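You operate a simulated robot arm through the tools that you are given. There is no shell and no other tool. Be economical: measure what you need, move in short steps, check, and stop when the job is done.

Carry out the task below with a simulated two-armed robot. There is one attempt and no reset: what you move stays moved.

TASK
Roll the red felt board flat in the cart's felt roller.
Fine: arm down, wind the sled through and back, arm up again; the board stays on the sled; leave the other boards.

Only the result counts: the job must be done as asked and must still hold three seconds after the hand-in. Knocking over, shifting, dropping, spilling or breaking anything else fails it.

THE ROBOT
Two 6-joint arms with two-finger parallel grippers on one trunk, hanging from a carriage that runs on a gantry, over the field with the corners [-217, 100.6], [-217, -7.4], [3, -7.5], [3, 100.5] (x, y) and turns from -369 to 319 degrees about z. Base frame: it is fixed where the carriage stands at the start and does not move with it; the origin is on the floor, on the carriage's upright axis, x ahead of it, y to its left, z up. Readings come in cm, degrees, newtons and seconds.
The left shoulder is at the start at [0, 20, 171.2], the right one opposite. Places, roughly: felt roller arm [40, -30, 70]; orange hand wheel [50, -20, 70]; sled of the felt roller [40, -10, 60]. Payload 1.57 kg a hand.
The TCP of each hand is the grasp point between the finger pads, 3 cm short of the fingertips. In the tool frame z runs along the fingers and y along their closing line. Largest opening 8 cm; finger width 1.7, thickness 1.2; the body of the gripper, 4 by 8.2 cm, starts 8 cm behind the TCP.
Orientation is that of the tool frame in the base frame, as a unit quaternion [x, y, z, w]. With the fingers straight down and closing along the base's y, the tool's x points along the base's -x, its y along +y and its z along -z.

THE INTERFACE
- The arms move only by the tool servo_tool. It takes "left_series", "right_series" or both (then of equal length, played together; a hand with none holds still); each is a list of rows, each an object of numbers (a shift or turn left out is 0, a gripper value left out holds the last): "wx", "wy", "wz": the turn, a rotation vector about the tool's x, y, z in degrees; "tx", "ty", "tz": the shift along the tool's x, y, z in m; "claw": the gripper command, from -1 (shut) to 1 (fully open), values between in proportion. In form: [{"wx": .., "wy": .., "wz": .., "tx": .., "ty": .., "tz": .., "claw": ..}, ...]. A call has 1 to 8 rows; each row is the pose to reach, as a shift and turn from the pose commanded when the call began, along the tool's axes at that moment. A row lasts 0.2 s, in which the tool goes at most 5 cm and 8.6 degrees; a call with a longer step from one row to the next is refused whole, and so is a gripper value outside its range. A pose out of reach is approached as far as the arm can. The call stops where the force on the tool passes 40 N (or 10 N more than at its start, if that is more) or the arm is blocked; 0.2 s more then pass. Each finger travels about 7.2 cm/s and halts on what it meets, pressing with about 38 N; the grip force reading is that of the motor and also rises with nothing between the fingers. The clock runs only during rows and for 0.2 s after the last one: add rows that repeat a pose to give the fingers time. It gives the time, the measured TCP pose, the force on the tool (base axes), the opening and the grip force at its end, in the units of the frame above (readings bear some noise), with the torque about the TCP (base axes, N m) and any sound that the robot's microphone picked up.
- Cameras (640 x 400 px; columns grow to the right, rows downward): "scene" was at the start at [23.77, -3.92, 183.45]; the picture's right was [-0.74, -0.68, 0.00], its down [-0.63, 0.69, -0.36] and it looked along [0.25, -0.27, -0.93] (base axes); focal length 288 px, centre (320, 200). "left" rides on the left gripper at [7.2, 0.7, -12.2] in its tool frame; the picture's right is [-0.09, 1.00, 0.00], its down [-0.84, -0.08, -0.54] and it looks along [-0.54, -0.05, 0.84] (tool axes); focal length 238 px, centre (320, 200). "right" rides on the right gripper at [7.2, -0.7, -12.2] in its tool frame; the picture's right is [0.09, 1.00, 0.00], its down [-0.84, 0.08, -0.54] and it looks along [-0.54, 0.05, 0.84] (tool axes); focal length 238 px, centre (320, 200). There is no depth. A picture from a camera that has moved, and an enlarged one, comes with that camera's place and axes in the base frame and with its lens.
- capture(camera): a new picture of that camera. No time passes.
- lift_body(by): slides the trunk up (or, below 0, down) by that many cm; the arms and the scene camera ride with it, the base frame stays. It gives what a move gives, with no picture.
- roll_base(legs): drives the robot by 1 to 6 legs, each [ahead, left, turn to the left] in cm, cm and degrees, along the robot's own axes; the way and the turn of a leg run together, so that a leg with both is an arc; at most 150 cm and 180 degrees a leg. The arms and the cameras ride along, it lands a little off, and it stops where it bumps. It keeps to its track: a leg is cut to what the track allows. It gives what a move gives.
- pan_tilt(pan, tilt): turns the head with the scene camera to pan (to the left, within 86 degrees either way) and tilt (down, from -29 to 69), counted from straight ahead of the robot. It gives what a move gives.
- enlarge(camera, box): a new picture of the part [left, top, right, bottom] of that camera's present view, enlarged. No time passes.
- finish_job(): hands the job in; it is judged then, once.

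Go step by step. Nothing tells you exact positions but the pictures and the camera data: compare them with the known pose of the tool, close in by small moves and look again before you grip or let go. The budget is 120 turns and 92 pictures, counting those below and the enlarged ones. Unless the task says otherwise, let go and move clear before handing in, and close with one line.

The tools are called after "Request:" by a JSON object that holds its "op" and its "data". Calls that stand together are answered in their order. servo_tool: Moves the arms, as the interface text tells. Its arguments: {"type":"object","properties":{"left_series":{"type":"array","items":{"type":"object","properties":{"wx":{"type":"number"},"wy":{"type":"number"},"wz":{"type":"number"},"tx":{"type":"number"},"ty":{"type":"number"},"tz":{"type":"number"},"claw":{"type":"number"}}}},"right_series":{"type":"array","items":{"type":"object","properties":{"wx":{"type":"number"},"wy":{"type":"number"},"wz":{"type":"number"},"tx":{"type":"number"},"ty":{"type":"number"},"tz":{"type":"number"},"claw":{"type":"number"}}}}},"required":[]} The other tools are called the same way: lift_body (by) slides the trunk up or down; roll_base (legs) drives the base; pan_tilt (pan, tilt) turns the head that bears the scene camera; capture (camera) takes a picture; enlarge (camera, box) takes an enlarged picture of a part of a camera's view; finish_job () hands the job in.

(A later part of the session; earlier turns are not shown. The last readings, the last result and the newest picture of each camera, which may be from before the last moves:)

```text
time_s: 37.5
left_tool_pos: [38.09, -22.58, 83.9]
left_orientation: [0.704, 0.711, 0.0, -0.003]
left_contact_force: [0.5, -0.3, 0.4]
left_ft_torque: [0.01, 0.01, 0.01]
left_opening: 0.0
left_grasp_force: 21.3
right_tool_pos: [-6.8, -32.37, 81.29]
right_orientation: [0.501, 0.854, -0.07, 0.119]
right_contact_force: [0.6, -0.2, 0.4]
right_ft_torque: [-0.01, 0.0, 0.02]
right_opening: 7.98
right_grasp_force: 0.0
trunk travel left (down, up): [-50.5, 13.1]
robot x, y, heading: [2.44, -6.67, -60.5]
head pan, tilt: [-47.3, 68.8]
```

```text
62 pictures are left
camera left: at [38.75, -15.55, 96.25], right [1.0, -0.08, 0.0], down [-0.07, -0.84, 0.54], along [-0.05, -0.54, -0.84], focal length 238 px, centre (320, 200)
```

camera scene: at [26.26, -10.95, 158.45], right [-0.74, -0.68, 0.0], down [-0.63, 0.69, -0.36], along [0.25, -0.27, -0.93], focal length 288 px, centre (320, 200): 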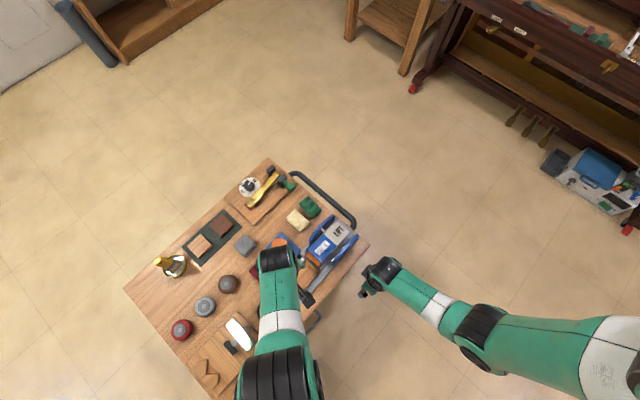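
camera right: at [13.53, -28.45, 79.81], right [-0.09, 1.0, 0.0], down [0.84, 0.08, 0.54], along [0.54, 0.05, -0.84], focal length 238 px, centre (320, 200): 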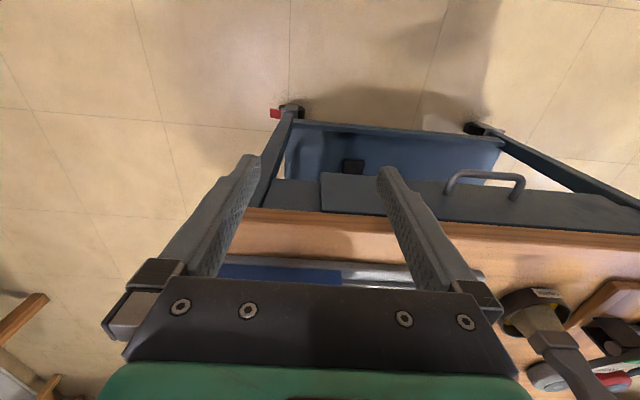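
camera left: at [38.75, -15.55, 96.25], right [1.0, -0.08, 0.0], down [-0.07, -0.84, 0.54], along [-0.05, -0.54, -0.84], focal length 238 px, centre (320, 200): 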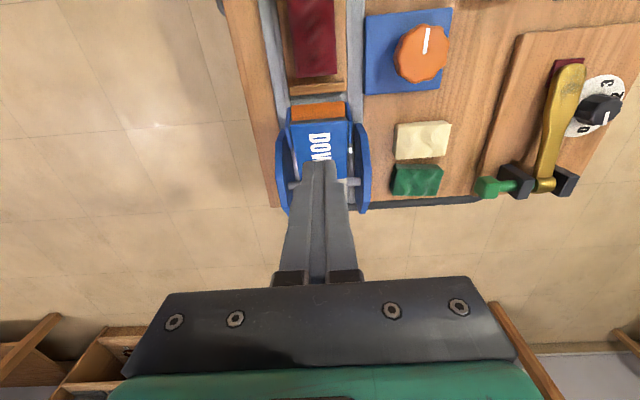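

Projection of the tips falls on the front half of the DOWN pad. I'll press down with the trunk.

Request:
{"op": "lift_body", "data": {"by": -9}}

Request:
{"op": "capture", "data": {"camera": "left"}}

```text
time_s: 38.8
left_tool_pos: [38.06, -22.46, 75.03]
left_orientation: [0.704, 0.711, -0.001, -0.002]
left_contact_force: [-0.5, -0.5, 0.1]
left_ft_torque: [0.0, -0.02, 0.01]
left_opening: 0.0
left_grasp_force: 21.2
right_tool_pos: [-6.74, -32.45, 72.37]
right_orientation: [0.501, 0.854, -0.071, 0.119]
right_contact_force: [0.3, -0.4, 0.5]
right_ft_torque: [0.0, 0.0, 0.01]
right_opening: 8.0
right_grasp_force: 0.0
trunk travel left (down, up): [-41.5, 22.1]
robot x, y, heading: [2.46, -7.1, -60.6]
head pan, tilt: [-47.3, 68.8]
```

```text
61 pictures are left
camera left: at [38.76, -15.52, 87.23], right [1.0, -0.08, 0.0], down [-0.07, -0.84, 0.54], along [-0.05, -0.54, -0.84], focal length 238 px, centre (320, 200)
```

left: 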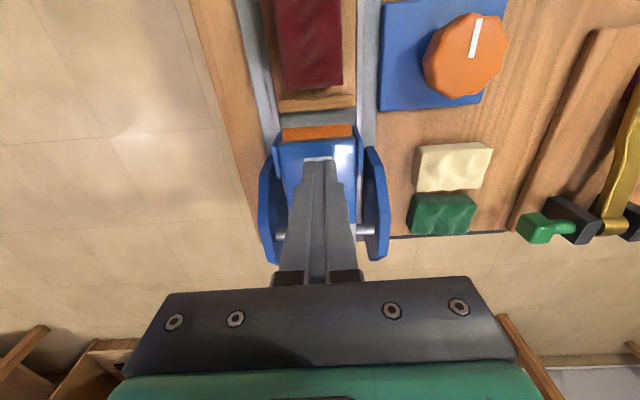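

Request:
{"op": "lift_body", "data": {"by": -4}}

Request:
{"op": "capture", "data": {"camera": "left"}}

```text
time_s: 39.2
left_tool_pos: [38.12, -22.57, 74.15]
left_orientation: [0.703, 0.711, -0.001, -0.006]
left_contact_force: [-6.6, 5.6, 29.6]
left_ft_torque: [-0.06, 0.07, -0.02]
left_opening: 0.0
left_grasp_force: 21.7
right_tool_pos: [-6.72, -32.17, 71.22]
right_orientation: [0.501, 0.854, -0.07, 0.12]
right_contact_force: [0.4, 0.1, 0.3]
right_ft_torque: [0.03, 0.03, 0.01]
right_opening: 7.97
right_grasp_force: 0.1
trunk travel left (down, up): [-40.4, 23.2]
robot x, y, heading: [2.04, -6.72, -60.7]
head pan, tilt: [-47.3, 68.8]
stopped: the force on the tool passed its limit at 143 N (the readings are from after the stop); the commanded pose is now the measured one
```

```text
60 pictures are left
camera left: at [38.85, -15.63, 86.45], right [1.0, -0.08, -0.01], down [-0.06, -0.84, 0.54], along [-0.05, -0.53, -0.84], focal length 238 px, centre (320, 200)
```

left: 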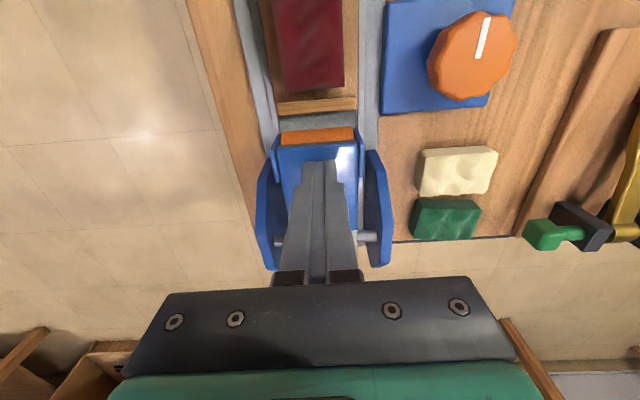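

Firm contact at tip z about 71. I'll lift and check whether the arm has changed position.

Request:
{"op": "lift_body", "data": {"by": 10}}

Request:
{"op": "servo_tool", "data": {"left_series": [{"tx": 0.027, "tz": 0.013}, {"tx": 0.054, "tz": 0.026}, {"tx": 0.081, "tz": 0.038}, {"tx": 0.081, "tz": 0.038}]}}

Request:
{"op": "enlarge", "data": {"camera": "left", "box": [220, 40, 480, 280]}}

```text
time_s: 40.5
left_tool_pos: [38.16, -22.57, 84.06]
left_orientation: [0.704, 0.711, -0.001, -0.006]
left_contact_force: [-0.6, 0.3, -0.2]
left_ft_torque: [0.0, -0.04, -0.01]
left_opening: 0.01
left_grasp_force: 20.8
right_tool_pos: [-6.72, -32.41, 81.25]
right_orientation: [0.501, 0.854, -0.07, 0.12]
right_contact_force: [-0.2, -0.1, 0.0]
right_ft_torque: [0.03, -0.02, 0.0]
right_opening: 8.0
right_grasp_force: 0.0
trunk travel left (down, up): [-50.4, 13.2]
robot x, y, heading: [2.82, -7.01, -60.8]
head pan, tilt: [-47.3, 68.8]
```

```text
time_s: 41.5
left_tool_pos: [38.0, -14.58, 80.37]
left_orientation: [0.703, 0.712, 0.0, -0.005]
left_contact_force: [0.4, 0.5, 1.2]
left_ft_torque: [0.03, -0.03, 0.0]
left_opening: 0.0
left_grasp_force: 20.8
right_tool_pos: [-6.75, -32.41, 81.22]
right_orientation: [0.501, 0.854, -0.071, 0.121]
right_contact_force: [-0.1, 0.0, -0.4]
right_ft_torque: [-0.02, 0.0, -0.03]
right_opening: 8.0
right_grasp_force: 0.0
trunk travel left (down, up): [-50.4, 13.2]
robot x, y, heading: [2.24, -7.05, -60.4]
head pan, tilt: [-47.3, 68.8]
```

```text
1.67 times, centred on (350, 160) of left
camera zoom: at [38.87, -7.58, 92.67], right [1.0, -0.08, -0.01], down [-0.06, -0.84, 0.54], along [-0.05, -0.53, -0.84], focal length 397 px, centre (270, 267)
```

zoom: 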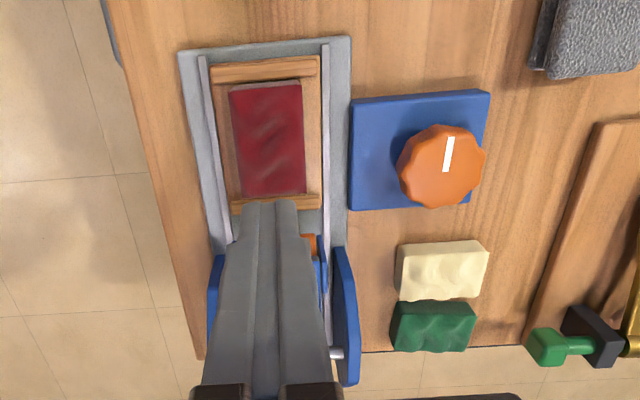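

Opening the fingers will clear the view.

Request:
{"op": "servo_tool", "data": {"left_series": [{"claw": 0.3}, {"claw": 0.3}, {"claw": 0.3}, {"claw": 0.3}]}}

Request:
{"op": "enlarge", "data": {"camera": "left", "box": [220, 40, 480, 280]}}

Request:
{"op": "enlarge", "data": {"camera": "scene", "box": [160, 300, 320, 400]}}

```text
time_s: 42.5
left_tool_pos: [38.14, -14.56, 80.47]
left_orientation: [0.704, 0.71, -0.001, -0.005]
left_contact_force: [0.2, -1.0, 0.4]
left_ft_torque: [0.0, -0.02, 0.03]
left_opening: 5.2
left_grasp_force: 0.1
right_tool_pos: [-6.74, -32.36, 81.31]
right_orientation: [0.499, 0.855, -0.07, 0.12]
right_contact_force: [0.2, -0.3, 0.0]
right_ft_torque: [-0.02, 0.0, -0.01]
right_opening: 8.01
right_grasp_force: 0.0
trunk travel left (down, up): [-50.4, 13.2]
robot x, y, heading: [2.33, -7.1, -60.5]
head pan, tilt: [-47.3, 68.8]
```

```text
1.67 times, centred on (350, 160) of left
camera zoom: at [38.87, -7.6, 92.68], right [1.0, -0.08, -0.01], down [-0.06, -0.84, 0.54], along [-0.05, -0.53, -0.84], focal length 397 px, centre (270, 267)
```

zoom: 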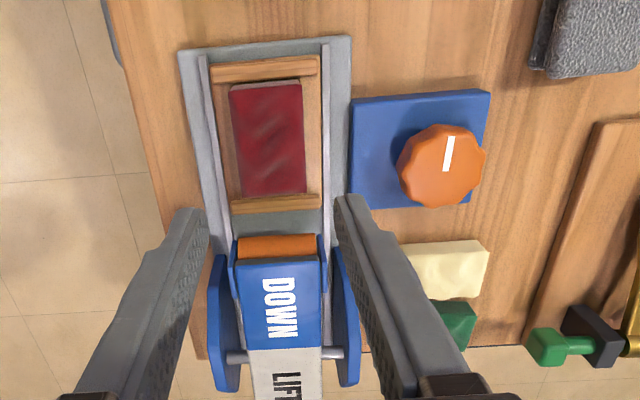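

```text
4.00 times, centred on (240, 350) of scene
camera zoom: at [10.5, -29.53, 172.19], right [-0.95, 0.31, 0.0], down [0.29, 0.89, -0.36], along [-0.11, -0.34, -0.93], focal length 1154 px, centre (640, -400)
```

zoom: 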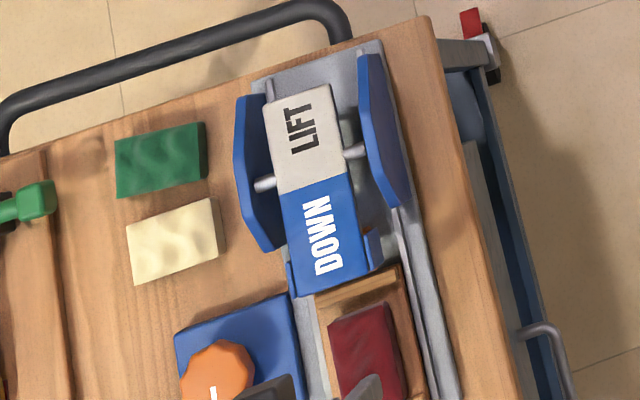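

The arm flipped: the LIFT end is now raised and the roller end is down. Next is the wheel, at about (49.2, -16.9), top at about 67; I'll open the claw and hover above it.

Request:
{"op": "servo_tool", "data": {"left_series": [{"tx": -0.006, "ty": 0.028, "tz": -0.015, "claw": 1}, {"tx": -0.012, "ty": 0.056, "tz": -0.032, "claw": 1}, {"tx": -0.018, "ty": 0.084, "tz": -0.05, "claw": 1}, {"tx": -0.0235, "ty": 0.111, "tz": -0.0695, "claw": 1}, {"tx": -0.0235, "ty": 0.111, "tz": -0.0695, "claw": 1}]}}

Request:
{"op": "capture", "data": {"camera": "left"}}

```text
time_s: 43.8
left_tool_pos: [49.32, -16.9, 87.39]
left_orientation: [0.703, 0.711, 0.0, -0.006]
left_contact_force: [1.1, 0.0, -0.2]
left_ft_torque: [-0.01, 0.03, 0.0]
left_opening: 7.99
left_grasp_force: 0.1
right_tool_pos: [-6.64, -32.39, 81.14]
right_orientation: [0.501, 0.855, -0.07, 0.12]
right_contact_force: [0.4, 0.1, 0.0]
right_ft_torque: [0.01, 0.01, 0.0]
right_opening: 8.0
right_grasp_force: 0.0
trunk travel left (down, up): [-50.4, 13.2]
robot x, y, heading: [2.55, -7.09, -60.9]
head pan, tilt: [-47.3, 68.8]
```

```text
56 pictures are left
camera left: at [50.03, -9.9, 99.61], right [1.0, -0.08, -0.01], down [-0.06, -0.84, 0.54], along [-0.05, -0.53, -0.84], focal length 238 px, centre (320, 200)
```

left: 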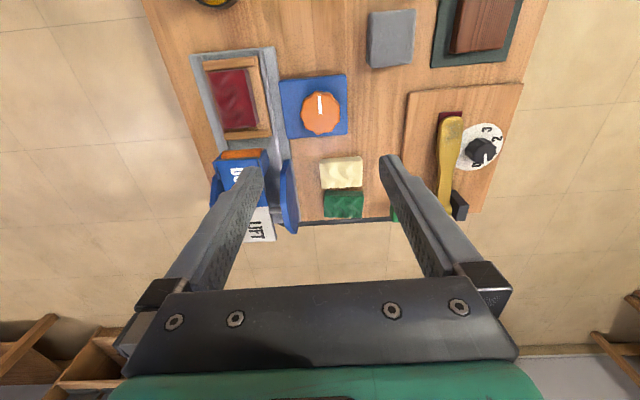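

Centred above the wheel. Lowering in stages.

Request:
{"op": "lift_body", "data": {"by": -14}}

Request:
{"op": "capture", "data": {"camera": "left"}}

```text
time_s: 45.4
left_tool_pos: [49.24, -16.85, 73.37]
left_orientation: [0.703, 0.711, -0.001, -0.006]
left_contact_force: [0.5, -0.4, 0.0]
left_ft_torque: [-0.03, -0.01, 0.01]
left_opening: 8.02
left_grasp_force: 0.1
right_tool_pos: [-6.78, -32.4, 67.13]
right_orientation: [0.5, 0.855, -0.071, 0.12]
right_contact_force: [0.0, 0.2, 0.0]
right_ft_torque: [-0.02, -0.01, -0.05]
right_opening: 7.96
right_grasp_force: 0.1
trunk travel left (down, up): [-36.4, 27.2]
robot x, y, heading: [2.25, -7.13, -60.8]
head pan, tilt: [-47.3, 68.8]
```

```text
55 pictures are left
camera left: at [49.99, -9.9, 85.59], right [1.0, -0.08, -0.01], down [-0.06, -0.84, 0.54], along [-0.05, -0.53, -0.84], focal length 238 px, centre (320, 200)
```

left: 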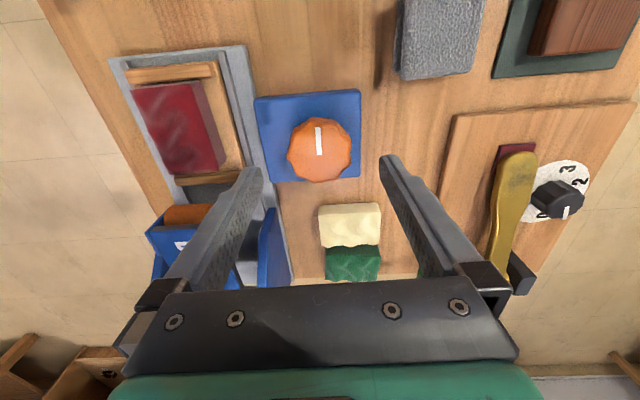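

Request:
{"op": "servo_tool", "data": {"left_series": [{"claw": 0.65}, {"claw": 0.65}]}}

Request:
{"op": "lift_body", "data": {"by": -4.8}}

Request:
{"op": "capture", "data": {"camera": "left"}}

```text
time_s: 46.0
left_tool_pos: [49.24, -16.89, 73.26]
left_orientation: [0.704, 0.711, -0.001, -0.005]
left_contact_force: [-0.4, 1.0, 0.1]
left_ft_torque: [0.04, 0.01, -0.03]
left_opening: 6.6
left_grasp_force: 0.1
right_tool_pos: [-6.83, -32.42, 67.38]
right_orientation: [0.5, 0.855, -0.07, 0.121]
right_contact_force: [0.6, -0.5, -0.1]
right_ft_torque: [0.03, -0.06, 0.01]
right_opening: 8.01
right_grasp_force: 0.0
trunk travel left (down, up): [-36.4, 27.2]
robot x, y, heading: [2.62, -7.09, -60.7]
head pan, tilt: [-47.3, 68.8]
```

```text
time_s: 46.9
left_tool_pos: [49.18, -16.87, 68.43]
left_orientation: [0.703, 0.711, -0.001, -0.007]
left_contact_force: [0.1, -0.1, -0.7]
left_ft_torque: [0.02, -0.01, 0.0]
left_opening: 6.6
left_grasp_force: 0.1
right_tool_pos: [-6.78, -32.41, 62.48]
right_orientation: [0.501, 0.854, -0.07, 0.121]
right_contact_force: [0.9, 0.4, -0.3]
right_ft_torque: [0.01, 0.02, -0.03]
right_opening: 8.0
right_grasp_force: 0.1
trunk travel left (down, up): [-31.6, 32.0]
robot x, y, heading: [2.39, -6.9, -60.5]
head pan, tilt: [-47.3, 68.8]
```

```text
54 pictures are left
camera left: at [49.99, -9.9, 80.78], right [1.0, -0.08, -0.01], down [-0.06, -0.84, 0.54], along [-0.05, -0.53, -0.84], focal length 238 px, centre (320, 200)
```

left: 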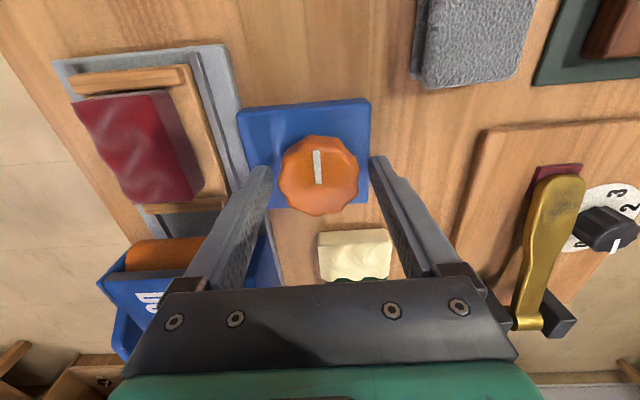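

The fingers straddle the wheel. Closing.

Request:
{"op": "servo_tool", "data": {"left_series": [{"claw": 0.2}, {"claw": 0.2}, {"claw": 0.2}]}}

Request:
{"op": "servo_tool", "data": {"left_series": [{"wz": 7}, {"wz": 14}, {"wz": 20}, {"wz": 20}]}}

Request:
{"op": "capture", "data": {"camera": "left"}}

```text
time_s: 47.7
left_tool_pos: [49.24, -16.88, 68.56]
left_orientation: [0.703, 0.711, -0.001, -0.006]
left_contact_force: [-2.9, 0.0, 4.6]
left_ft_torque: [0.12, 0.17, 0.0]
left_opening: 5.16
left_grasp_force: 45.4
right_tool_pos: [-6.92, -32.39, 62.48]
right_orientation: [0.5, 0.855, -0.071, 0.121]
right_contact_force: [0.1, -0.4, 0.5]
right_ft_torque: [-0.01, -0.02, -0.03]
right_opening: 7.97
right_grasp_force: 0.0
trunk travel left (down, up): [-31.6, 32.0]
robot x, y, heading: [2.64, -6.72, -60.5]
head pan, tilt: [-47.3, 68.8]
```

```text
time_s: 48.7
left_tool_pos: [49.33, -16.88, 68.54]
left_orientation: [0.817, 0.577, -0.002, -0.006]
left_contact_force: [-2.9, 0.6, 2.9]
left_ft_torque: [0.71, -0.02, -0.03]
left_opening: 5.14
left_grasp_force: 44.9
right_tool_pos: [-6.76, -32.45, 62.46]
right_orientation: [0.501, 0.854, -0.07, 0.119]
right_contact_force: [-0.3, -0.3, -0.2]
right_ft_torque: [0.01, 0.0, 0.04]
right_opening: 7.98
right_grasp_force: 0.1
trunk travel left (down, up): [-31.6, 32.0]
robot x, y, heading: [2.68, -6.86, -61.0]
head pan, tilt: [-47.3, 68.8]
```

```text
53 pictures are left
camera left: at [52.41, -10.54, 80.74], right [0.91, -0.42, -0.01], down [-0.35, -0.77, 0.54], along [-0.23, -0.49, -0.84], focal length 238 px, centre (320, 200)
```

left: 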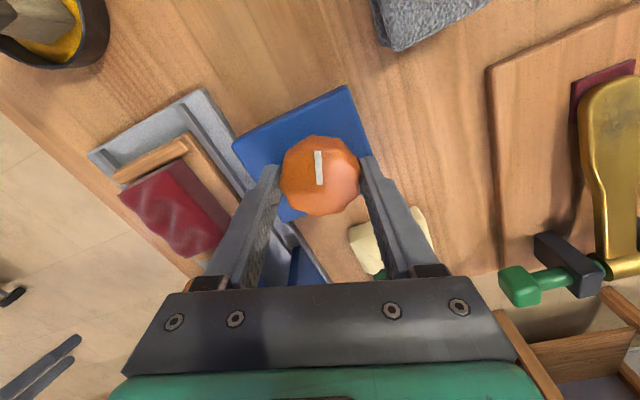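

The wheel turns freely and the sled appears to move in the right direction. I'll keep winding.

Request:
{"op": "servo_tool", "data": {"left_series": [{"wz": 8}, {"wz": 16}, {"wz": 24}, {"wz": 32}, {"wz": 40}, {"wz": 48}, {"wz": 56}, {"wz": 64}]}}

Request:
{"op": "capture", "data": {"camera": "left"}}

Request:
{"op": "enlarge", "data": {"camera": "scene", "box": [160, 300, 320, 400]}}

```text
time_s: 50.5
left_tool_pos: [49.27, -16.94, 68.45]
left_orientation: [0.998, 0.056, -0.004, -0.004]
left_contact_force: [8.6, -5.1, -29.4]
left_ft_torque: [-0.04, -0.97, 0.02]
left_opening: 5.14
left_grasp_force: 44.5
right_tool_pos: [-6.74, -32.48, 62.36]
right_orientation: [0.5, 0.855, -0.071, 0.12]
right_contact_force: [-0.1, 0.2, 0.2]
right_ft_torque: [-0.04, -0.01, 0.0]
right_opening: 8.01
right_grasp_force: 0.1
trunk travel left (down, up): [-31.6, 32.0]
robot x, y, heading: [2.16, -7.34, -60.5]
head pan, tilt: [-47.3, 68.8]
```

```text
52 pictures are left
camera left: at [56.66, -17.03, 80.69], right [0.02, -1.0, -0.01], down [-0.84, -0.02, 0.55], along [-0.55, -0.01, -0.84], focal length 238 px, centre (320, 200)
```

left: 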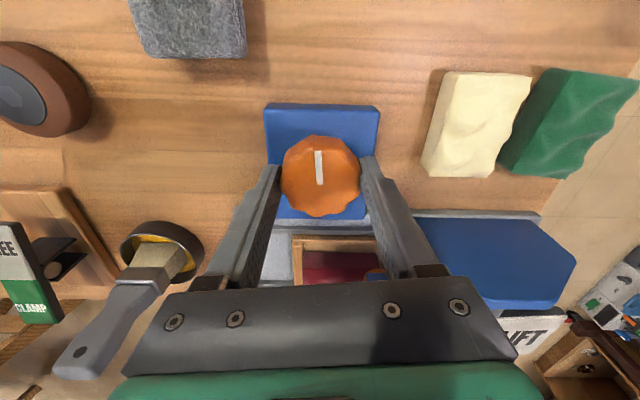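

```text
4.00 times, centred on (240, 350) of scene
camera zoom: at [10.52, -29.59, 153.39], right [-0.95, 0.31, 0.0], down [0.29, 0.89, -0.36], along [-0.11, -0.35, -0.93], focal length 1154 px, centre (640, -400)
```

zoom: 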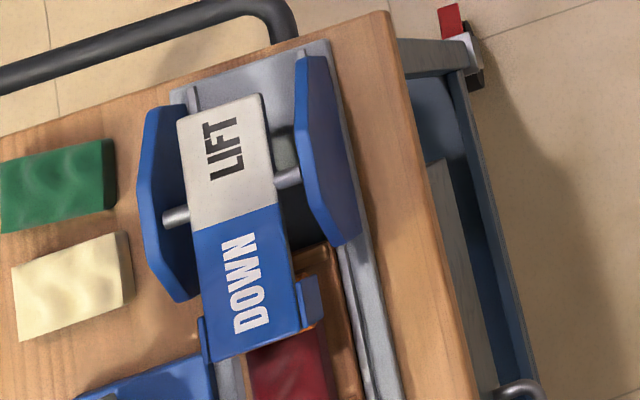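

After about 84° the sled has moved about 5 cm, and the board is entering the roller. I'll continue.

Request:
{"op": "servo_tool", "data": {"left_series": [{"wz": 8}, {"wz": 16}, {"wz": 24}, {"wz": 32}, {"wz": 40}, {"wz": 48}, {"wz": 56}]}}

Request:
{"op": "capture", "data": {"camera": "left"}}

Request:
{"op": "enlarge", "data": {"camera": "scene", "box": [160, 300, 320, 400]}}

```text
time_s: 51.7
left_tool_pos: [49.2, -17.13, 68.61]
left_orientation: [0.967, -0.254, 0.001, -0.012]
left_contact_force: [15.2, 8.8, -14.9]
left_ft_torque: [0.47, -0.88, -0.08]
left_opening: 5.15
left_grasp_force: 45.1
left hand out of reach, approached as far as the arm can: row 5
right_tool_pos: [-6.3, -32.02, 62.51]
right_orientation: [0.5, 0.855, -0.069, 0.121]
right_contact_force: [-0.4, -0.2, -0.2]
right_ft_torque: [0.0, 0.0, -0.02]
right_opening: 8.02
right_grasp_force: 0.1
trunk travel left (down, up): [-31.6, 32.0]
robot x, y, heading: [2.7, -6.56, -60.6]
head pan, tilt: [-47.3, 68.8]
stopped in row 5 (left hand): the force on the tool passed its limit at 48 N (the readings are from after the stop); the commanded pose is now the measured one
```

```text
50 pictures are left
camera left: at [55.06, -21.62, 80.82], right [-0.57, -0.82, -0.02], down [-0.69, 0.47, 0.55], along [-0.44, 0.33, -0.84], focal length 238 px, centre (320, 200)
```

left: 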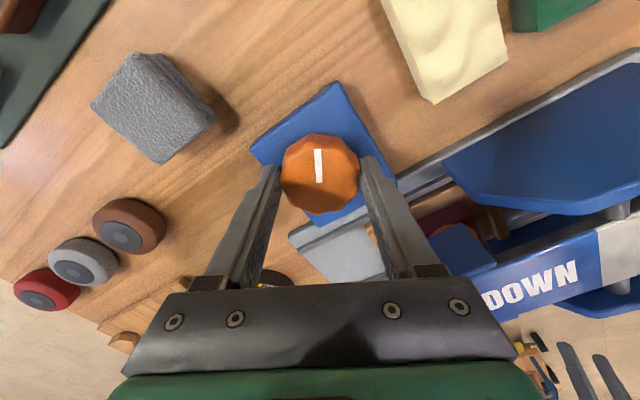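

```text
4.00 times, centred on (240, 350) of scene
camera zoom: at [10.74, -29.35, 153.39], right [-0.95, 0.31, 0.0], down [0.29, 0.89, -0.36], along [-0.11, -0.34, -0.93], focal length 1154 px, centre (640, -400)
```

zoom: 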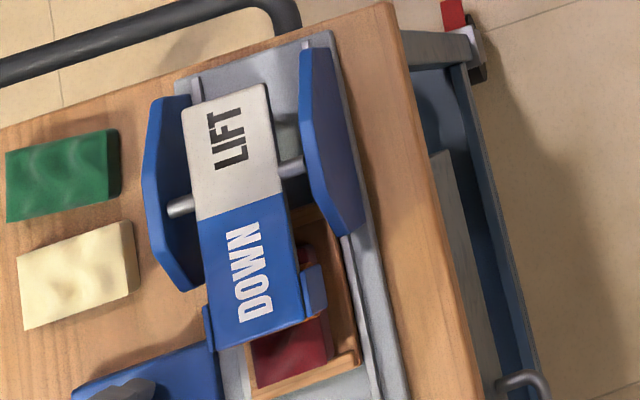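

The board is now under the roller and the wrist is near its limit. I'll release the wheel, rise, turn the wrist back and re-grip.

Request:
{"op": "servo_tool", "data": {"left_series": [{"claw": 0.7}, {"claw": 0.7}, {"claw": 0.7}]}}

Request:
{"op": "lift_body", "data": {"by": 7}}

Request:
{"op": "servo_tool", "data": {"left_series": [{"wz": -8}, {"wz": -16}, {"wz": -24}, {"wz": -32}, {"wz": -40}, {"wz": -48}, {"wz": -56}, {"wz": -64}]}}

Request:
{"op": "servo_tool", "data": {"left_series": [{"wz": -8}, {"wz": -16}, {"wz": -24}, {"wz": -32}, {"wz": -40}, {"wz": -48}, {"wz": -56}, {"wz": -64}]}}

Request:
{"op": "servo_tool", "data": {"left_series": [{"wz": -8}, {"wz": -16}, {"wz": -24}, {"wz": -32}, {"wz": -40}, {"wz": -48}, {"wz": -52}, {"wz": -52}]}}

Request:
{"op": "capture", "data": {"camera": "left"}}

```text
time_s: 52.5
left_tool_pos: [48.64, -17.52, 68.55]
left_orientation: [0.967, -0.255, -0.001, -0.011]
left_contact_force: [0.4, 0.7, 0.2]
left_ft_torque: [0.0, 0.0, 0.01]
left_opening: 6.78
left_grasp_force: 0.0
right_tool_pos: [-6.72, -32.37, 62.39]
right_orientation: [0.5, 0.855, -0.07, 0.121]
right_contact_force: [-0.3, -0.1, -0.1]
right_ft_torque: [-0.03, -0.01, -0.03]
right_opening: 8.0
right_grasp_force: 0.0
trunk travel left (down, up): [-31.6, 32.0]
robot x, y, heading: [2.62, -6.57, -60.7]
head pan, tilt: [-47.3, 68.8]
```

```text
time_s: 53.6
left_tool_pos: [48.78, -17.49, 75.7]
left_orientation: [0.967, -0.255, -0.001, -0.01]
left_contact_force: [-0.7, 0.2, 0.3]
left_ft_torque: [0.02, -0.01, -0.01]
left_opening: 6.79
left_grasp_force: 0.0
right_tool_pos: [-6.79, -32.4, 69.57]
right_orientation: [0.5, 0.855, -0.071, 0.121]
right_contact_force: [-0.3, 0.0, -0.3]
right_ft_torque: [0.01, -0.01, -0.01]
right_opening: 8.0
right_grasp_force: 0.1
trunk travel left (down, up): [-38.6, 25.0]
robot x, y, heading: [2.55, -6.77, -60.8]
head pan, tilt: [-47.3, 68.8]
```

```text
time_s: 55.4
left_tool_pos: [48.6, -17.65, 75.59]
left_orientation: [0.955, 0.298, 0.004, -0.009]
left_contact_force: [-0.1, -0.6, 0.2]
left_ft_torque: [0.01, 0.0, -0.04]
left_opening: 6.78
left_grasp_force: 0.1
right_tool_pos: [-6.76, -32.36, 69.48]
right_orientation: [0.5, 0.855, -0.07, 0.12]
right_contact_force: [0.3, -0.1, -0.2]
right_ft_torque: [0.0, -0.02, 0.03]
right_opening: 8.0
right_grasp_force: 0.1
trunk travel left (down, up): [-38.6, 25.0]
robot x, y, heading: [2.58, -6.9, -60.6]
head pan, tilt: [-47.3, 68.8]
```

```text
time_s: 57.2
left_tool_pos: [48.6, -17.42, 75.52]
left_orientation: [0.652, 0.758, 0.009, -0.007]
left_contact_force: [0.3, 0.5, 0.5]
left_ft_torque: [-0.01, -0.02, -0.02]
left_opening: 6.79
left_grasp_force: 0.0
right_tool_pos: [-6.6, -32.41, 69.37]
right_orientation: [0.501, 0.855, -0.071, 0.119]
right_contact_force: [-0.1, 0.4, 0.3]
right_ft_torque: [-0.01, 0.03, -0.01]
right_opening: 7.96
right_grasp_force: 0.0
trunk travel left (down, up): [-38.6, 25.0]
robot x, y, heading: [2.36, -7.25, -60.8]
head pan, tilt: [-47.3, 68.8]
```

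```text
time_s: 59.0
left_tool_pos: [48.59, -17.49, 75.53]
left_orientation: [0.254, 0.967, 0.01, -0.002]
left_contact_force: [0.2, 0.8, 0.5]
left_ft_torque: [-0.02, 0.05, 0.0]
left_opening: 6.79
left_grasp_force: 0.1
right_tool_pos: [-6.76, -32.39, 69.4]
right_orientation: [0.5, 0.855, -0.07, 0.12]
right_contact_force: [-0.4, -0.4, 0.7]
right_ft_torque: [-0.01, -0.01, -0.02]
right_opening: 8.02
right_grasp_force: 0.0
trunk travel left (down, up): [-38.6, 25.0]
robot x, y, heading: [2.59, -6.66, -60.9]
head pan, tilt: [-47.3, 68.8]
```

```text
48 pictures are left
camera left: at [42.74, -13.8, 87.82], right [0.57, 0.82, 0.02], down [0.69, -0.49, 0.53], along [0.45, -0.29, -0.85], focal length 238 px, centre (320, 200)
```

left: 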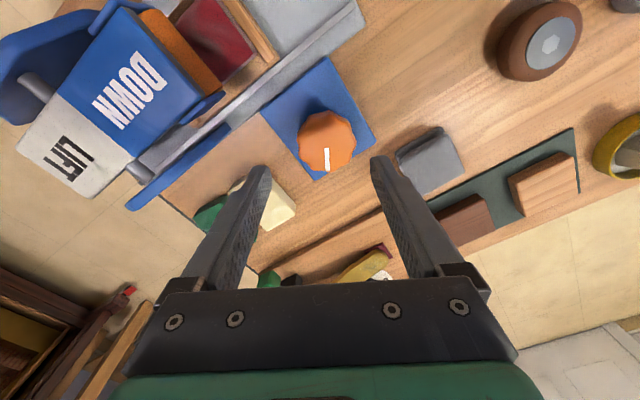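

The wheel is confirmed at (49.2, -16.9). I'll recentre, level the tool, lower and re-grip.

Request:
{"op": "servo_tool", "data": {"left_series": [{"wx": 1.0, "wy": -0.56, "tx": -0.0026, "ty": 0.0084, "tz": -0.001}, {"wx": 1.0, "wy": -0.56, "tx": -0.0026, "ty": 0.0084, "tz": -0.001}, {"wx": 1.0, "wy": -0.56, "tx": -0.0026, "ty": 0.0084, "tz": -0.001}]}}

Request:
{"op": "lift_body", "data": {"by": -7.1}}

Request:
{"op": "servo_tool", "data": {"left_series": [{"claw": 0.2}, {"claw": 0.2}, {"claw": 0.2}]}}

Request:
{"op": "capture", "data": {"camera": "left"}}

```text
time_s: 59.8
left_tool_pos: [49.49, -16.88, 75.59]
left_orientation: [0.254, 0.967, 0.001, 0.0]
left_contact_force: [0.4, -0.6, 1.3]
left_ft_torque: [0.03, -0.03, -0.01]
left_opening: 6.82
left_grasp_force: 0.0
right_tool_pos: [-6.67, -32.43, 69.54]
right_orientation: [0.5, 0.855, -0.07, 0.12]
right_contact_force: [-0.2, 0.4, 0.9]
right_ft_torque: [0.0, -0.04, 0.0]
right_opening: 8.01
right_grasp_force: 0.1
trunk travel left (down, up): [-38.6, 25.0]
robot x, y, heading: [2.63, -6.88, -60.3]
head pan, tilt: [-47.3, 68.8]
```

```text
time_s: 60.9
left_tool_pos: [49.39, -16.99, 68.53]
left_orientation: [0.254, 0.967, 0.001, -0.001]
left_contact_force: [0.6, 0.8, 0.4]
left_ft_torque: [0.01, -0.01, 0.01]
left_opening: 6.79
left_grasp_force: 0.1
right_tool_pos: [-6.62, -32.49, 62.3]
right_orientation: [0.499, 0.855, -0.07, 0.121]
right_contact_force: [0.0, -0.6, -0.3]
right_ft_torque: [0.02, 0.02, -0.03]
right_opening: 8.0
right_grasp_force: 0.2
trunk travel left (down, up): [-31.5, 32.1]
robot x, y, heading: [2.13, -7.11, -60.8]
head pan, tilt: [-47.3, 68.8]
```

```text
time_s: 61.6
left_tool_pos: [49.4, -17.11, 68.41]
left_orientation: [0.255, 0.967, 0.0, 0.0]
left_contact_force: [-3.6, -5.8, 3.5]
left_ft_torque: [-0.23, 0.09, 0.03]
left_opening: 5.15
left_grasp_force: 44.8
right_tool_pos: [-6.76, -32.51, 62.44]
right_orientation: [0.501, 0.854, -0.072, 0.119]
right_contact_force: [0.0, 0.9, 0.1]
right_ft_torque: [0.01, -0.02, 0.02]
right_opening: 8.02
right_grasp_force: 0.1
trunk travel left (down, up): [-31.5, 32.1]
robot x, y, heading: [2.58, -6.97, -60.7]
head pan, tilt: [-47.3, 68.8]
```

```text
47 pictures are left
camera left: at [43.42, -13.1, 80.69], right [0.57, 0.82, 0.0], down [0.69, -0.48, 0.54], along [0.45, -0.31, -0.84], focal length 238 px, centre (320, 200)
```

left: 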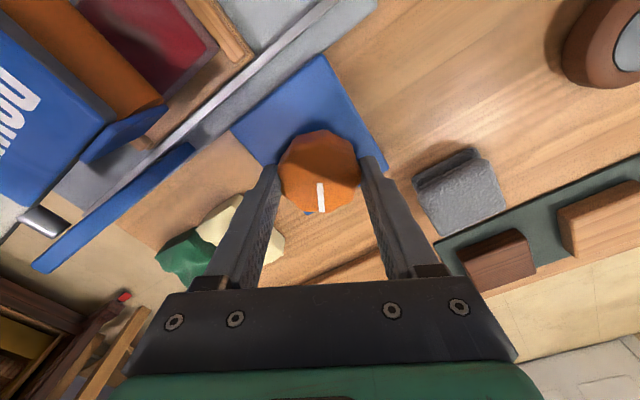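

Gripped. Winding on.

Request:
{"op": "servo_tool", "data": {"left_series": [{"wz": 8}, {"wz": 16}, {"wz": 24}, {"wz": 32}, {"wz": 40}, {"wz": 48}, {"wz": 56}, {"wz": 64}]}}

Request:
{"op": "capture", "data": {"camera": "left"}}

Request:
{"op": "enlarge", "data": {"camera": "scene", "box": [160, 300, 320, 400]}}

```text
time_s: 63.5
left_tool_pos: [49.07, -17.19, 68.51]
left_orientation: [0.729, 0.685, 0.001, -0.001]
left_contact_force: [-13.8, -7.7, 27.1]
left_ft_torque: [-0.02, 0.51, 0.06]
left_opening: 5.14
left_grasp_force: 44.8
right_tool_pos: [-6.89, -32.61, 62.43]
right_orientation: [0.5, 0.855, -0.071, 0.12]
right_contact_force: [-0.5, -0.2, -0.6]
right_ft_torque: [0.0, 0.01, -0.01]
right_opening: 7.99
right_grasp_force: 0.0
trunk travel left (down, up): [-31.5, 32.1]
robot x, y, heading: [2.66, -6.99, -60.7]
head pan, tilt: [-47.3, 68.8]
```

```text
46 pictures are left
camera left: at [50.35, -10.18, 80.68], right [0.99, -0.16, 0.0], down [-0.13, -0.83, 0.54], along [-0.09, -0.53, -0.84], focal length 238 px, centre (320, 200)
```

left: 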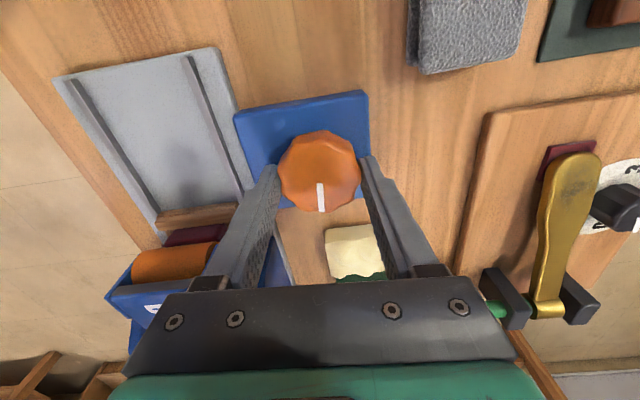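

```text
4.00 times, centred on (240, 350) of scene
camera zoom: at [10.44, -29.63, 153.34], right [-0.95, 0.31, 0.0], down [0.29, 0.89, -0.36], along [-0.11, -0.35, -0.93], focal length 1154 px, centre (640, -400)
```

zoom: 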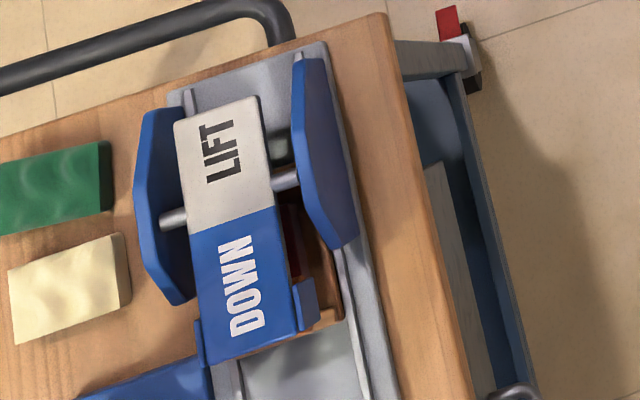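

The sled is nearly through, with its trailing bar near the roller. I'll recentre slightly and keep turning until it stops.

Request:
{"op": "servo_tool", "data": {"left_series": [{"tx": 0.003, "ty": 0.002, "tz": -0.001}, {"wz": 8, "tx": 0.003, "ty": 0.002, "tz": -0.001}, {"wz": 16, "tx": 0.003, "ty": 0.002, "tz": -0.001}, {"wz": 24, "tx": 0.003, "ty": 0.002, "tz": -0.001}, {"wz": 32, "tx": 0.003, "ty": 0.002, "tz": -0.001}, {"wz": 40, "tx": 0.003, "ty": 0.002, "tz": -0.001}, {"wz": 48, "tx": 0.003, "ty": 0.002, "tz": -0.001}]}}

Request:
{"op": "capture", "data": {"camera": "left"}}

Request:
{"op": "enlarge", "data": {"camera": "scene", "box": [160, 300, 320, 400]}}

```text
time_s: 65.0
left_tool_pos: [49.62, -16.54, 68.56]
left_orientation: [0.944, 0.33, 0.001, -0.001]
left_contact_force: [2.6, 1.9, -8.5]
left_ft_torque: [0.24, -0.17, 1.02]
left_opening: 5.17
left_grasp_force: 41.9
right_tool_pos: [-6.65, -32.32, 62.29]
right_orientation: [0.5, 0.855, -0.07, 0.12]
right_contact_force: [-0.3, 0.2, 0.0]
right_ft_torque: [0.0, -0.01, 0.02]
right_opening: 8.0
right_grasp_force: 0.1
trunk travel left (down, up): [-31.5, 32.1]
robot x, y, heading: [2.35, -7.02, -60.7]
head pan, tilt: [-47.3, 68.8]
```

```text
44 pictures are left
camera left: at [55.78, -12.76, 80.76], right [0.55, -0.84, 0.0], down [-0.7, -0.46, 0.54], along [-0.45, -0.29, -0.84], focal length 238 px, centre (320, 200)
```

left: 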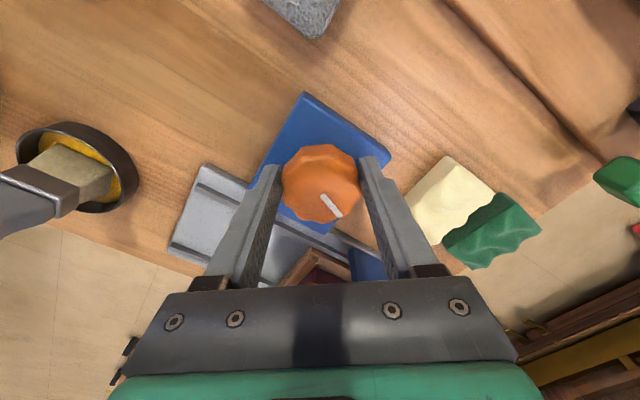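

```text
4.00 times, centred on (240, 350) of scene
camera zoom: at [10.55, -29.48, 153.26], right [-0.95, 0.31, 0.0], down [0.29, 0.89, -0.36], along [-0.11, -0.34, -0.93], focal length 1154 px, centre (640, -400)
```

zoom: 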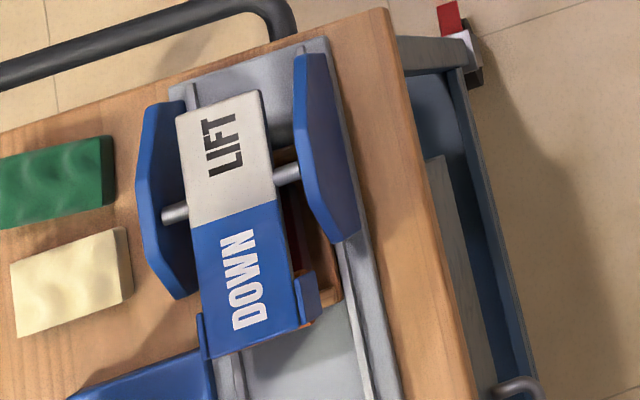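

The fingers slipped on the wheel (the pointer is skewed and the torque is up), so the sled probably reached its end. I'll look closer.

Request:
{"op": "enlarge", "data": {"camera": "left", "box": [160, 140, 420, 300]}}

Request:
{"op": "enlarge", "data": {"camera": "scene", "box": [200, 320, 280, 400]}}

```text
2.46 times, centred on (290, 220) of left
camera zoom: at [55.78, -12.76, 80.76], right [0.55, -0.84, 0.0], down [-0.7, -0.46, 0.54], along [-0.45, -0.29, -0.84], focal length 587 px, centre (394, 151)
```

zoom: 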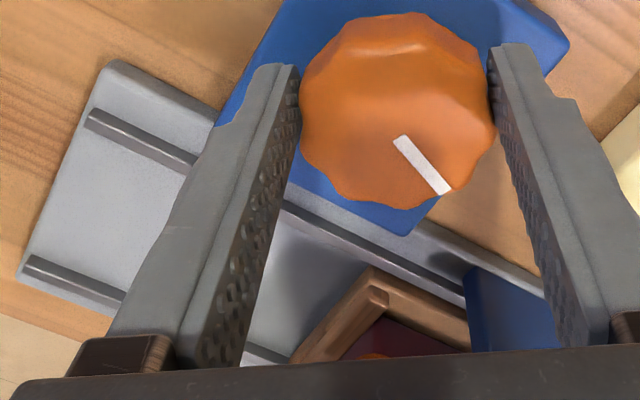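

```text
5.00 times, centred on (240, 360) of scene
camera zoom: at [10.55, -29.48, 153.26], right [-0.95, 0.31, 0.0], down [0.29, 0.89, -0.36], along [-0.11, -0.34, -0.93], focal length 1442 px, centre (720, -600)
```

zoom: 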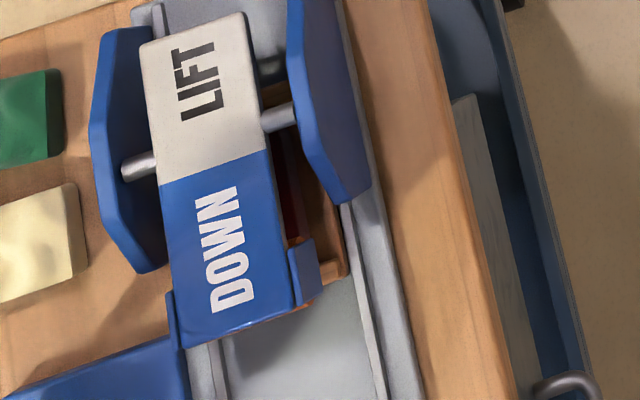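

Request:
{"op": "servo_tool", "data": {"left_series": [{"wz": 6}, {"wz": 12}, {"wz": 12}]}}

Request:
{"op": "enlarge", "data": {"camera": "left", "box": [160, 140, 420, 300]}}

```text
time_s: 65.8
left_tool_pos: [49.58, -16.66, 68.57]
left_orientation: [0.974, 0.228, 0.001, -0.001]
left_contact_force: [1.9, -1.4, -6.0]
left_ft_torque: [-0.05, -0.21, 0.54]
left_opening: 5.1
left_grasp_force: 45.0
right_tool_pos: [-6.61, -32.47, 62.34]
right_orientation: [0.501, 0.854, -0.071, 0.12]
right_contact_force: [0.2, -0.4, 0.7]
right_ft_torque: [0.02, 0.0, 0.0]
right_opening: 8.01
right_grasp_force: 0.1
trunk travel left (down, up): [-31.5, 32.1]
robot x, y, heading: [2.33, -6.87, -60.6]
head pan, tilt: [-47.3, 68.8]
```

```text
2.46 times, centred on (290, 220) of left
camera zoom: at [56.45, -14.29, 80.8], right [0.36, -0.93, 0.0], down [-0.78, -0.3, 0.54], along [-0.51, -0.19, -0.84], focal length 587 px, centre (394, 151)
```

zoom: 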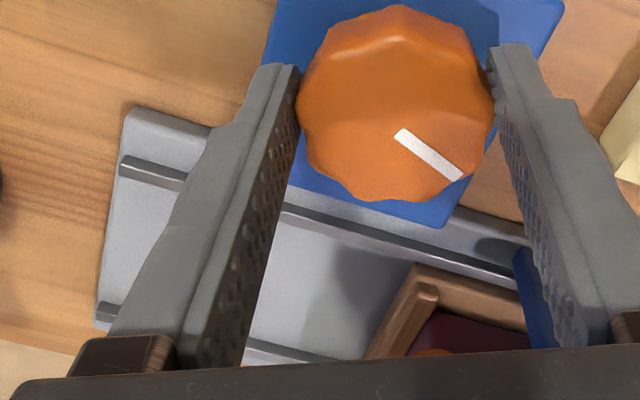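

The wheel did not move further: it is a hard stop at about 199°, so the sled is fully through. Now I wind back.

Request:
{"op": "servo_tool", "data": {"left_series": [{"wz": -8, "tx": -0.002}, {"wz": -16, "tx": -0.002}, {"wz": -24, "tx": -0.002}, {"wz": -32, "tx": -0.002}, {"wz": -40, "tx": -0.002}, {"wz": -48, "tx": -0.002}, {"wz": -56, "tx": -0.002}, {"wz": -64, "tx": -0.002}]}}

Request:
{"op": "capture", "data": {"camera": "left"}}

```text
time_s: 67.7
left_tool_pos: [49.17, -16.48, 68.49]
left_orientation: [0.703, 0.711, 0.001, -0.004]
left_contact_force: [-16.6, 9.3, 34.5]
left_ft_torque: [-0.07, 0.66, -0.1]
left_opening: 5.09
left_grasp_force: 44.6
right_tool_pos: [-6.92, -32.27, 62.3]
right_orientation: [0.5, 0.855, -0.07, 0.119]
right_contact_force: [0.3, -0.6, 0.6]
right_ft_torque: [-0.02, 0.01, 0.01]
right_opening: 8.0
right_grasp_force: 0.0
trunk travel left (down, up): [-31.5, 32.1]
robot x, y, heading: [2.71, -6.57, -60.6]
head pan, tilt: [-47.3, 68.8]
```

```text
39 pictures are left
camera left: at [49.87, -9.47, 80.66], right [1.0, -0.08, -0.01], down [-0.06, -0.84, 0.54], along [-0.05, -0.53, -0.84], focal length 238 px, centre (320, 200)
```

left: 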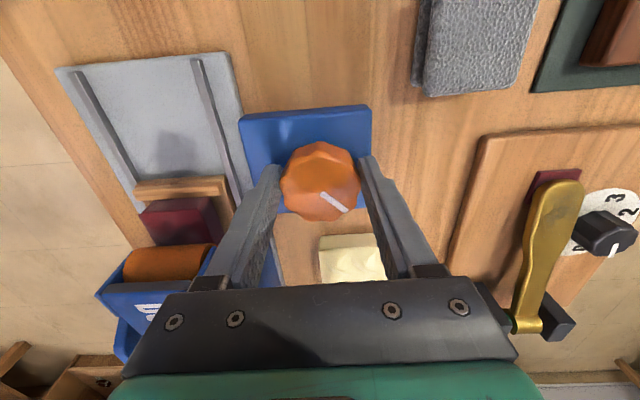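

The board rides back with the sled. Side forces have built up, so I'll briefly release and check centring before re-gripping.

Request:
{"op": "servo_tool", "data": {"left_series": [{"claw": 0.7}, {"claw": 0.7}, {"claw": 0.7}]}}

Request:
{"op": "capture", "data": {"camera": "left"}}

```text
time_s: 68.5
left_tool_pos: [49.5, -16.75, 68.38]
left_orientation: [0.704, 0.71, 0.002, -0.001]
left_contact_force: [-0.1, 0.6, 0.2]
left_ft_torque: [-0.01, 0.02, 0.01]
left_opening: 6.81
left_grasp_force: 0.0
right_tool_pos: [-6.78, -32.38, 62.38]
right_orientation: [0.5, 0.855, -0.069, 0.12]
right_contact_force: [-0.1, -0.3, -0.4]
right_ft_torque: [-0.01, 0.03, -0.01]
right_opening: 7.98
right_grasp_force: 0.0
trunk travel left (down, up): [-31.5, 32.1]
robot x, y, heading: [2.79, -7.22, -60.7]
head pan, tilt: [-47.3, 68.8]
```

```text
38 pictures are left
camera left: at [50.16, -9.69, 80.72], right [1.0, -0.08, 0.0], down [-0.07, -0.84, 0.54], along [-0.05, -0.54, -0.84], focal length 238 px, centre (320, 200)
```

left: 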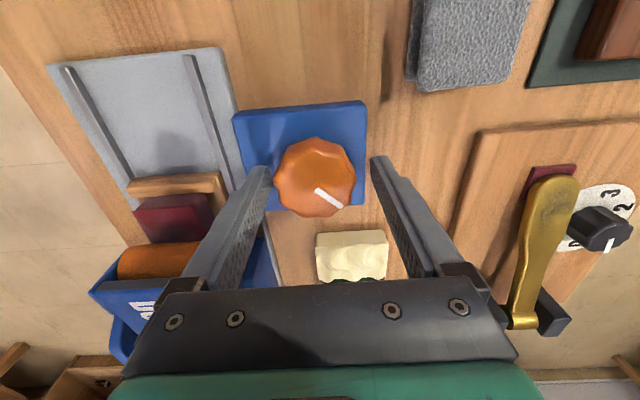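

The wheel is 65° back, with about 134° left. I'll recentre, turn the open hand forward for range, then re-grip.

Request:
{"op": "servo_tool", "data": {"left_series": [{"tx": -0.001, "ty": -0.003, "claw": 1}, {"tx": -0.001, "ty": -0.003, "wz": 8, "claw": 1}, {"tx": -0.001, "ty": -0.003, "wz": 16}, {"tx": -0.001, "ty": -0.003, "wz": 24}, {"tx": -0.001, "ty": -0.003, "wz": 32}, {"tx": -0.001, "ty": -0.003, "wz": 40}, {"tx": -0.001, "ty": -0.003, "wz": 48}, {"tx": -0.001, "ty": -0.003, "wz": 56}]}}

Request:
{"op": "servo_tool", "data": {"left_series": [{"wz": 8, "claw": 1}, {"wz": 16, "claw": 1}, {"wz": 24, "claw": 1}, {"wz": 24, "claw": 1}]}}

Request:
{"op": "capture", "data": {"camera": "left"}}

```text
time_s: 70.2
left_tool_pos: [49.15, -16.95, 68.36]
left_orientation: [0.955, 0.295, 0.001, -0.001]
left_contact_force: [-0.3, 0.6, 0.1]
left_ft_torque: [-0.01, 0.06, 0.0]
left_opening: 8.0
left_grasp_force: 0.2
right_tool_pos: [-6.65, -32.34, 62.42]
right_orientation: [0.5, 0.855, -0.07, 0.12]
right_contact_force: [0.0, 0.5, 0.5]
right_ft_torque: [-0.02, 0.0, 0.02]
right_opening: 7.99
right_grasp_force: 0.0
trunk travel left (down, up): [-31.5, 32.1]
robot x, y, heading: [2.17, -7.14, -60.9]
head pan, tilt: [-47.3, 68.8]
```

```text
time_s: 71.2
left_tool_pos: [49.25, -16.9, 68.44]
left_orientation: [0.996, 0.091, 0.0, -0.001]
left_contact_force: [-0.3, 0.0, -0.4]
left_ft_torque: [0.0, 0.0, 0.0]
left_opening: 8.0
left_grasp_force: 0.0
right_tool_pos: [-6.67, -32.31, 62.44]
right_orientation: [0.501, 0.854, -0.07, 0.12]
right_contact_force: [-1.7, -0.6, 0.1]
right_ft_torque: [0.03, -0.02, -0.03]
right_opening: 8.02
right_grasp_force: 0.1
trunk travel left (down, up): [-31.5, 32.1]
robot x, y, heading: [3.04, -6.76, -60.7]
head pan, tilt: [-47.3, 68.8]
```

```text
37 pictures are left
camera left: at [56.53, -16.41, 80.62], right [0.09, -1.0, 0.0], down [-0.84, -0.08, 0.54], along [-0.54, -0.05, -0.84], focal length 238 px, centre (320, 200)
```

left: 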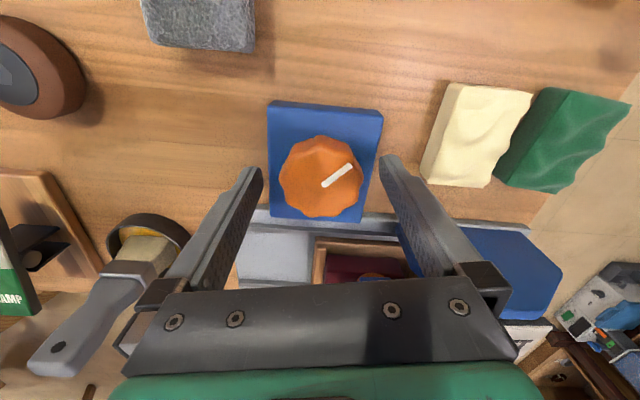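

Request:
{"op": "servo_tool", "data": {"left_series": [{"claw": 0.6}, {"claw": 0.2}, {"claw": 0.2}, {"claw": 0.2}]}}

Request:
{"op": "servo_tool", "data": {"left_series": [{"wz": -8}, {"wz": -16}, {"wz": -24}, {"wz": -32}, {"wz": -40}, {"wz": -48}, {"wz": -56}, {"wz": -64}]}}

Request:
{"op": "capture", "data": {"camera": "left"}}

```text
time_s: 72.2
left_tool_pos: [49.27, -16.99, 68.46]
left_orientation: [0.996, 0.091, 0.0, -0.002]
left_contact_force: [1.6, -1.8, -2.6]
left_ft_torque: [-0.06, -0.15, 0.0]
left_opening: 5.17
left_grasp_force: 45.0
right_tool_pos: [-6.65, -32.47, 62.31]
right_orientation: [0.5, 0.855, -0.07, 0.121]
right_contact_force: [0.2, -1.2, 0.3]
right_ft_torque: [0.0, 0.0, -0.01]
right_opening: 7.96
right_grasp_force: 0.0
trunk travel left (down, up): [-31.5, 32.1]
robot x, y, heading: [2.79, -7.15, -60.5]
head pan, tilt: [-47.3, 68.8]
```

```text
time_s: 74.0
left_tool_pos: [49.12, -16.92, 68.35]
left_orientation: [0.795, 0.607, 0.0, -0.002]
left_contact_force: [-7.4, 2.4, 13.7]
left_ft_torque: [-0.33, 0.52, 0.01]
left_opening: 5.14
left_grasp_force: 44.9
right_tool_pos: [-6.77, -32.34, 62.46]
right_orientation: [0.5, 0.855, -0.072, 0.12]
right_contact_force: [-0.1, -1.2, -0.4]
right_ft_torque: [0.01, -0.02, 0.02]
right_opening: 8.0
right_grasp_force: 0.1
trunk travel left (down, up): [-31.5, 32.1]
robot x, y, heading: [2.43, -6.73, -60.5]
head pan, tilt: [-47.3, 68.8]
```

```text
36 pictures are left
camera left: at [51.81, -10.26, 80.64], right [0.94, -0.35, 0.0], down [-0.3, -0.79, 0.54], along [-0.19, -0.5, -0.84], focal length 238 px, centre (320, 200)
```

left: 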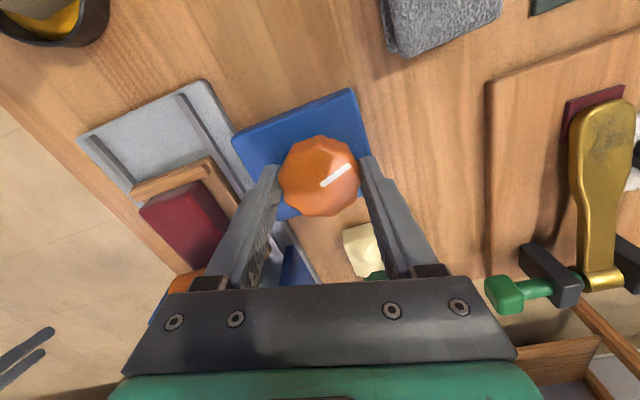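

Winding well; continuing back the remaining ~70°.

Request:
{"op": "servo_tool", "data": {"left_series": [{"wz": -8}, {"wz": -16}, {"wz": -24}, {"wz": -32}, {"wz": -40}, {"wz": -48}, {"wz": -56}, {"wz": -64}]}}

Request:
{"op": "capture", "data": {"camera": "left"}}

```text
time_s: 75.8
left_tool_pos: [49.0, -16.89, 68.27]
left_orientation: [0.353, 0.936, 0.001, -0.002]
left_contact_force: [-16.2, 3.0, 32.6]
left_ft_torque: [0.09, 0.54, -0.03]
left_opening: 5.12
left_grasp_force: 44.9
right_tool_pos: [-6.95, -32.29, 62.28]
right_orientation: [0.499, 0.855, -0.071, 0.12]
right_contact_force: [-0.8, -0.5, -0.2]
right_ft_torque: [-0.01, -0.02, -0.01]
right_opening: 8.0
right_grasp_force: 0.0
trunk travel left (down, up): [-31.5, 32.1]
robot x, y, heading: [2.45, -7.11, -60.9]
head pan, tilt: [-47.3, 68.8]
```

```text
35 pictures are left
camera left: at [44.17, -11.81, 80.58], right [0.73, 0.69, 0.0], down [0.58, -0.61, 0.54], along [0.37, -0.39, -0.84], focal length 238 px, centre (320, 200)
```

left: 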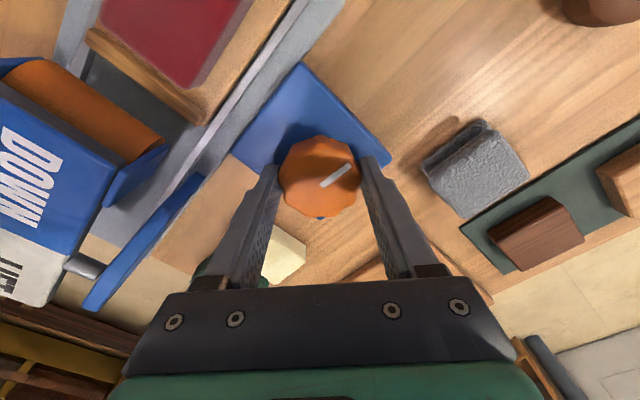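

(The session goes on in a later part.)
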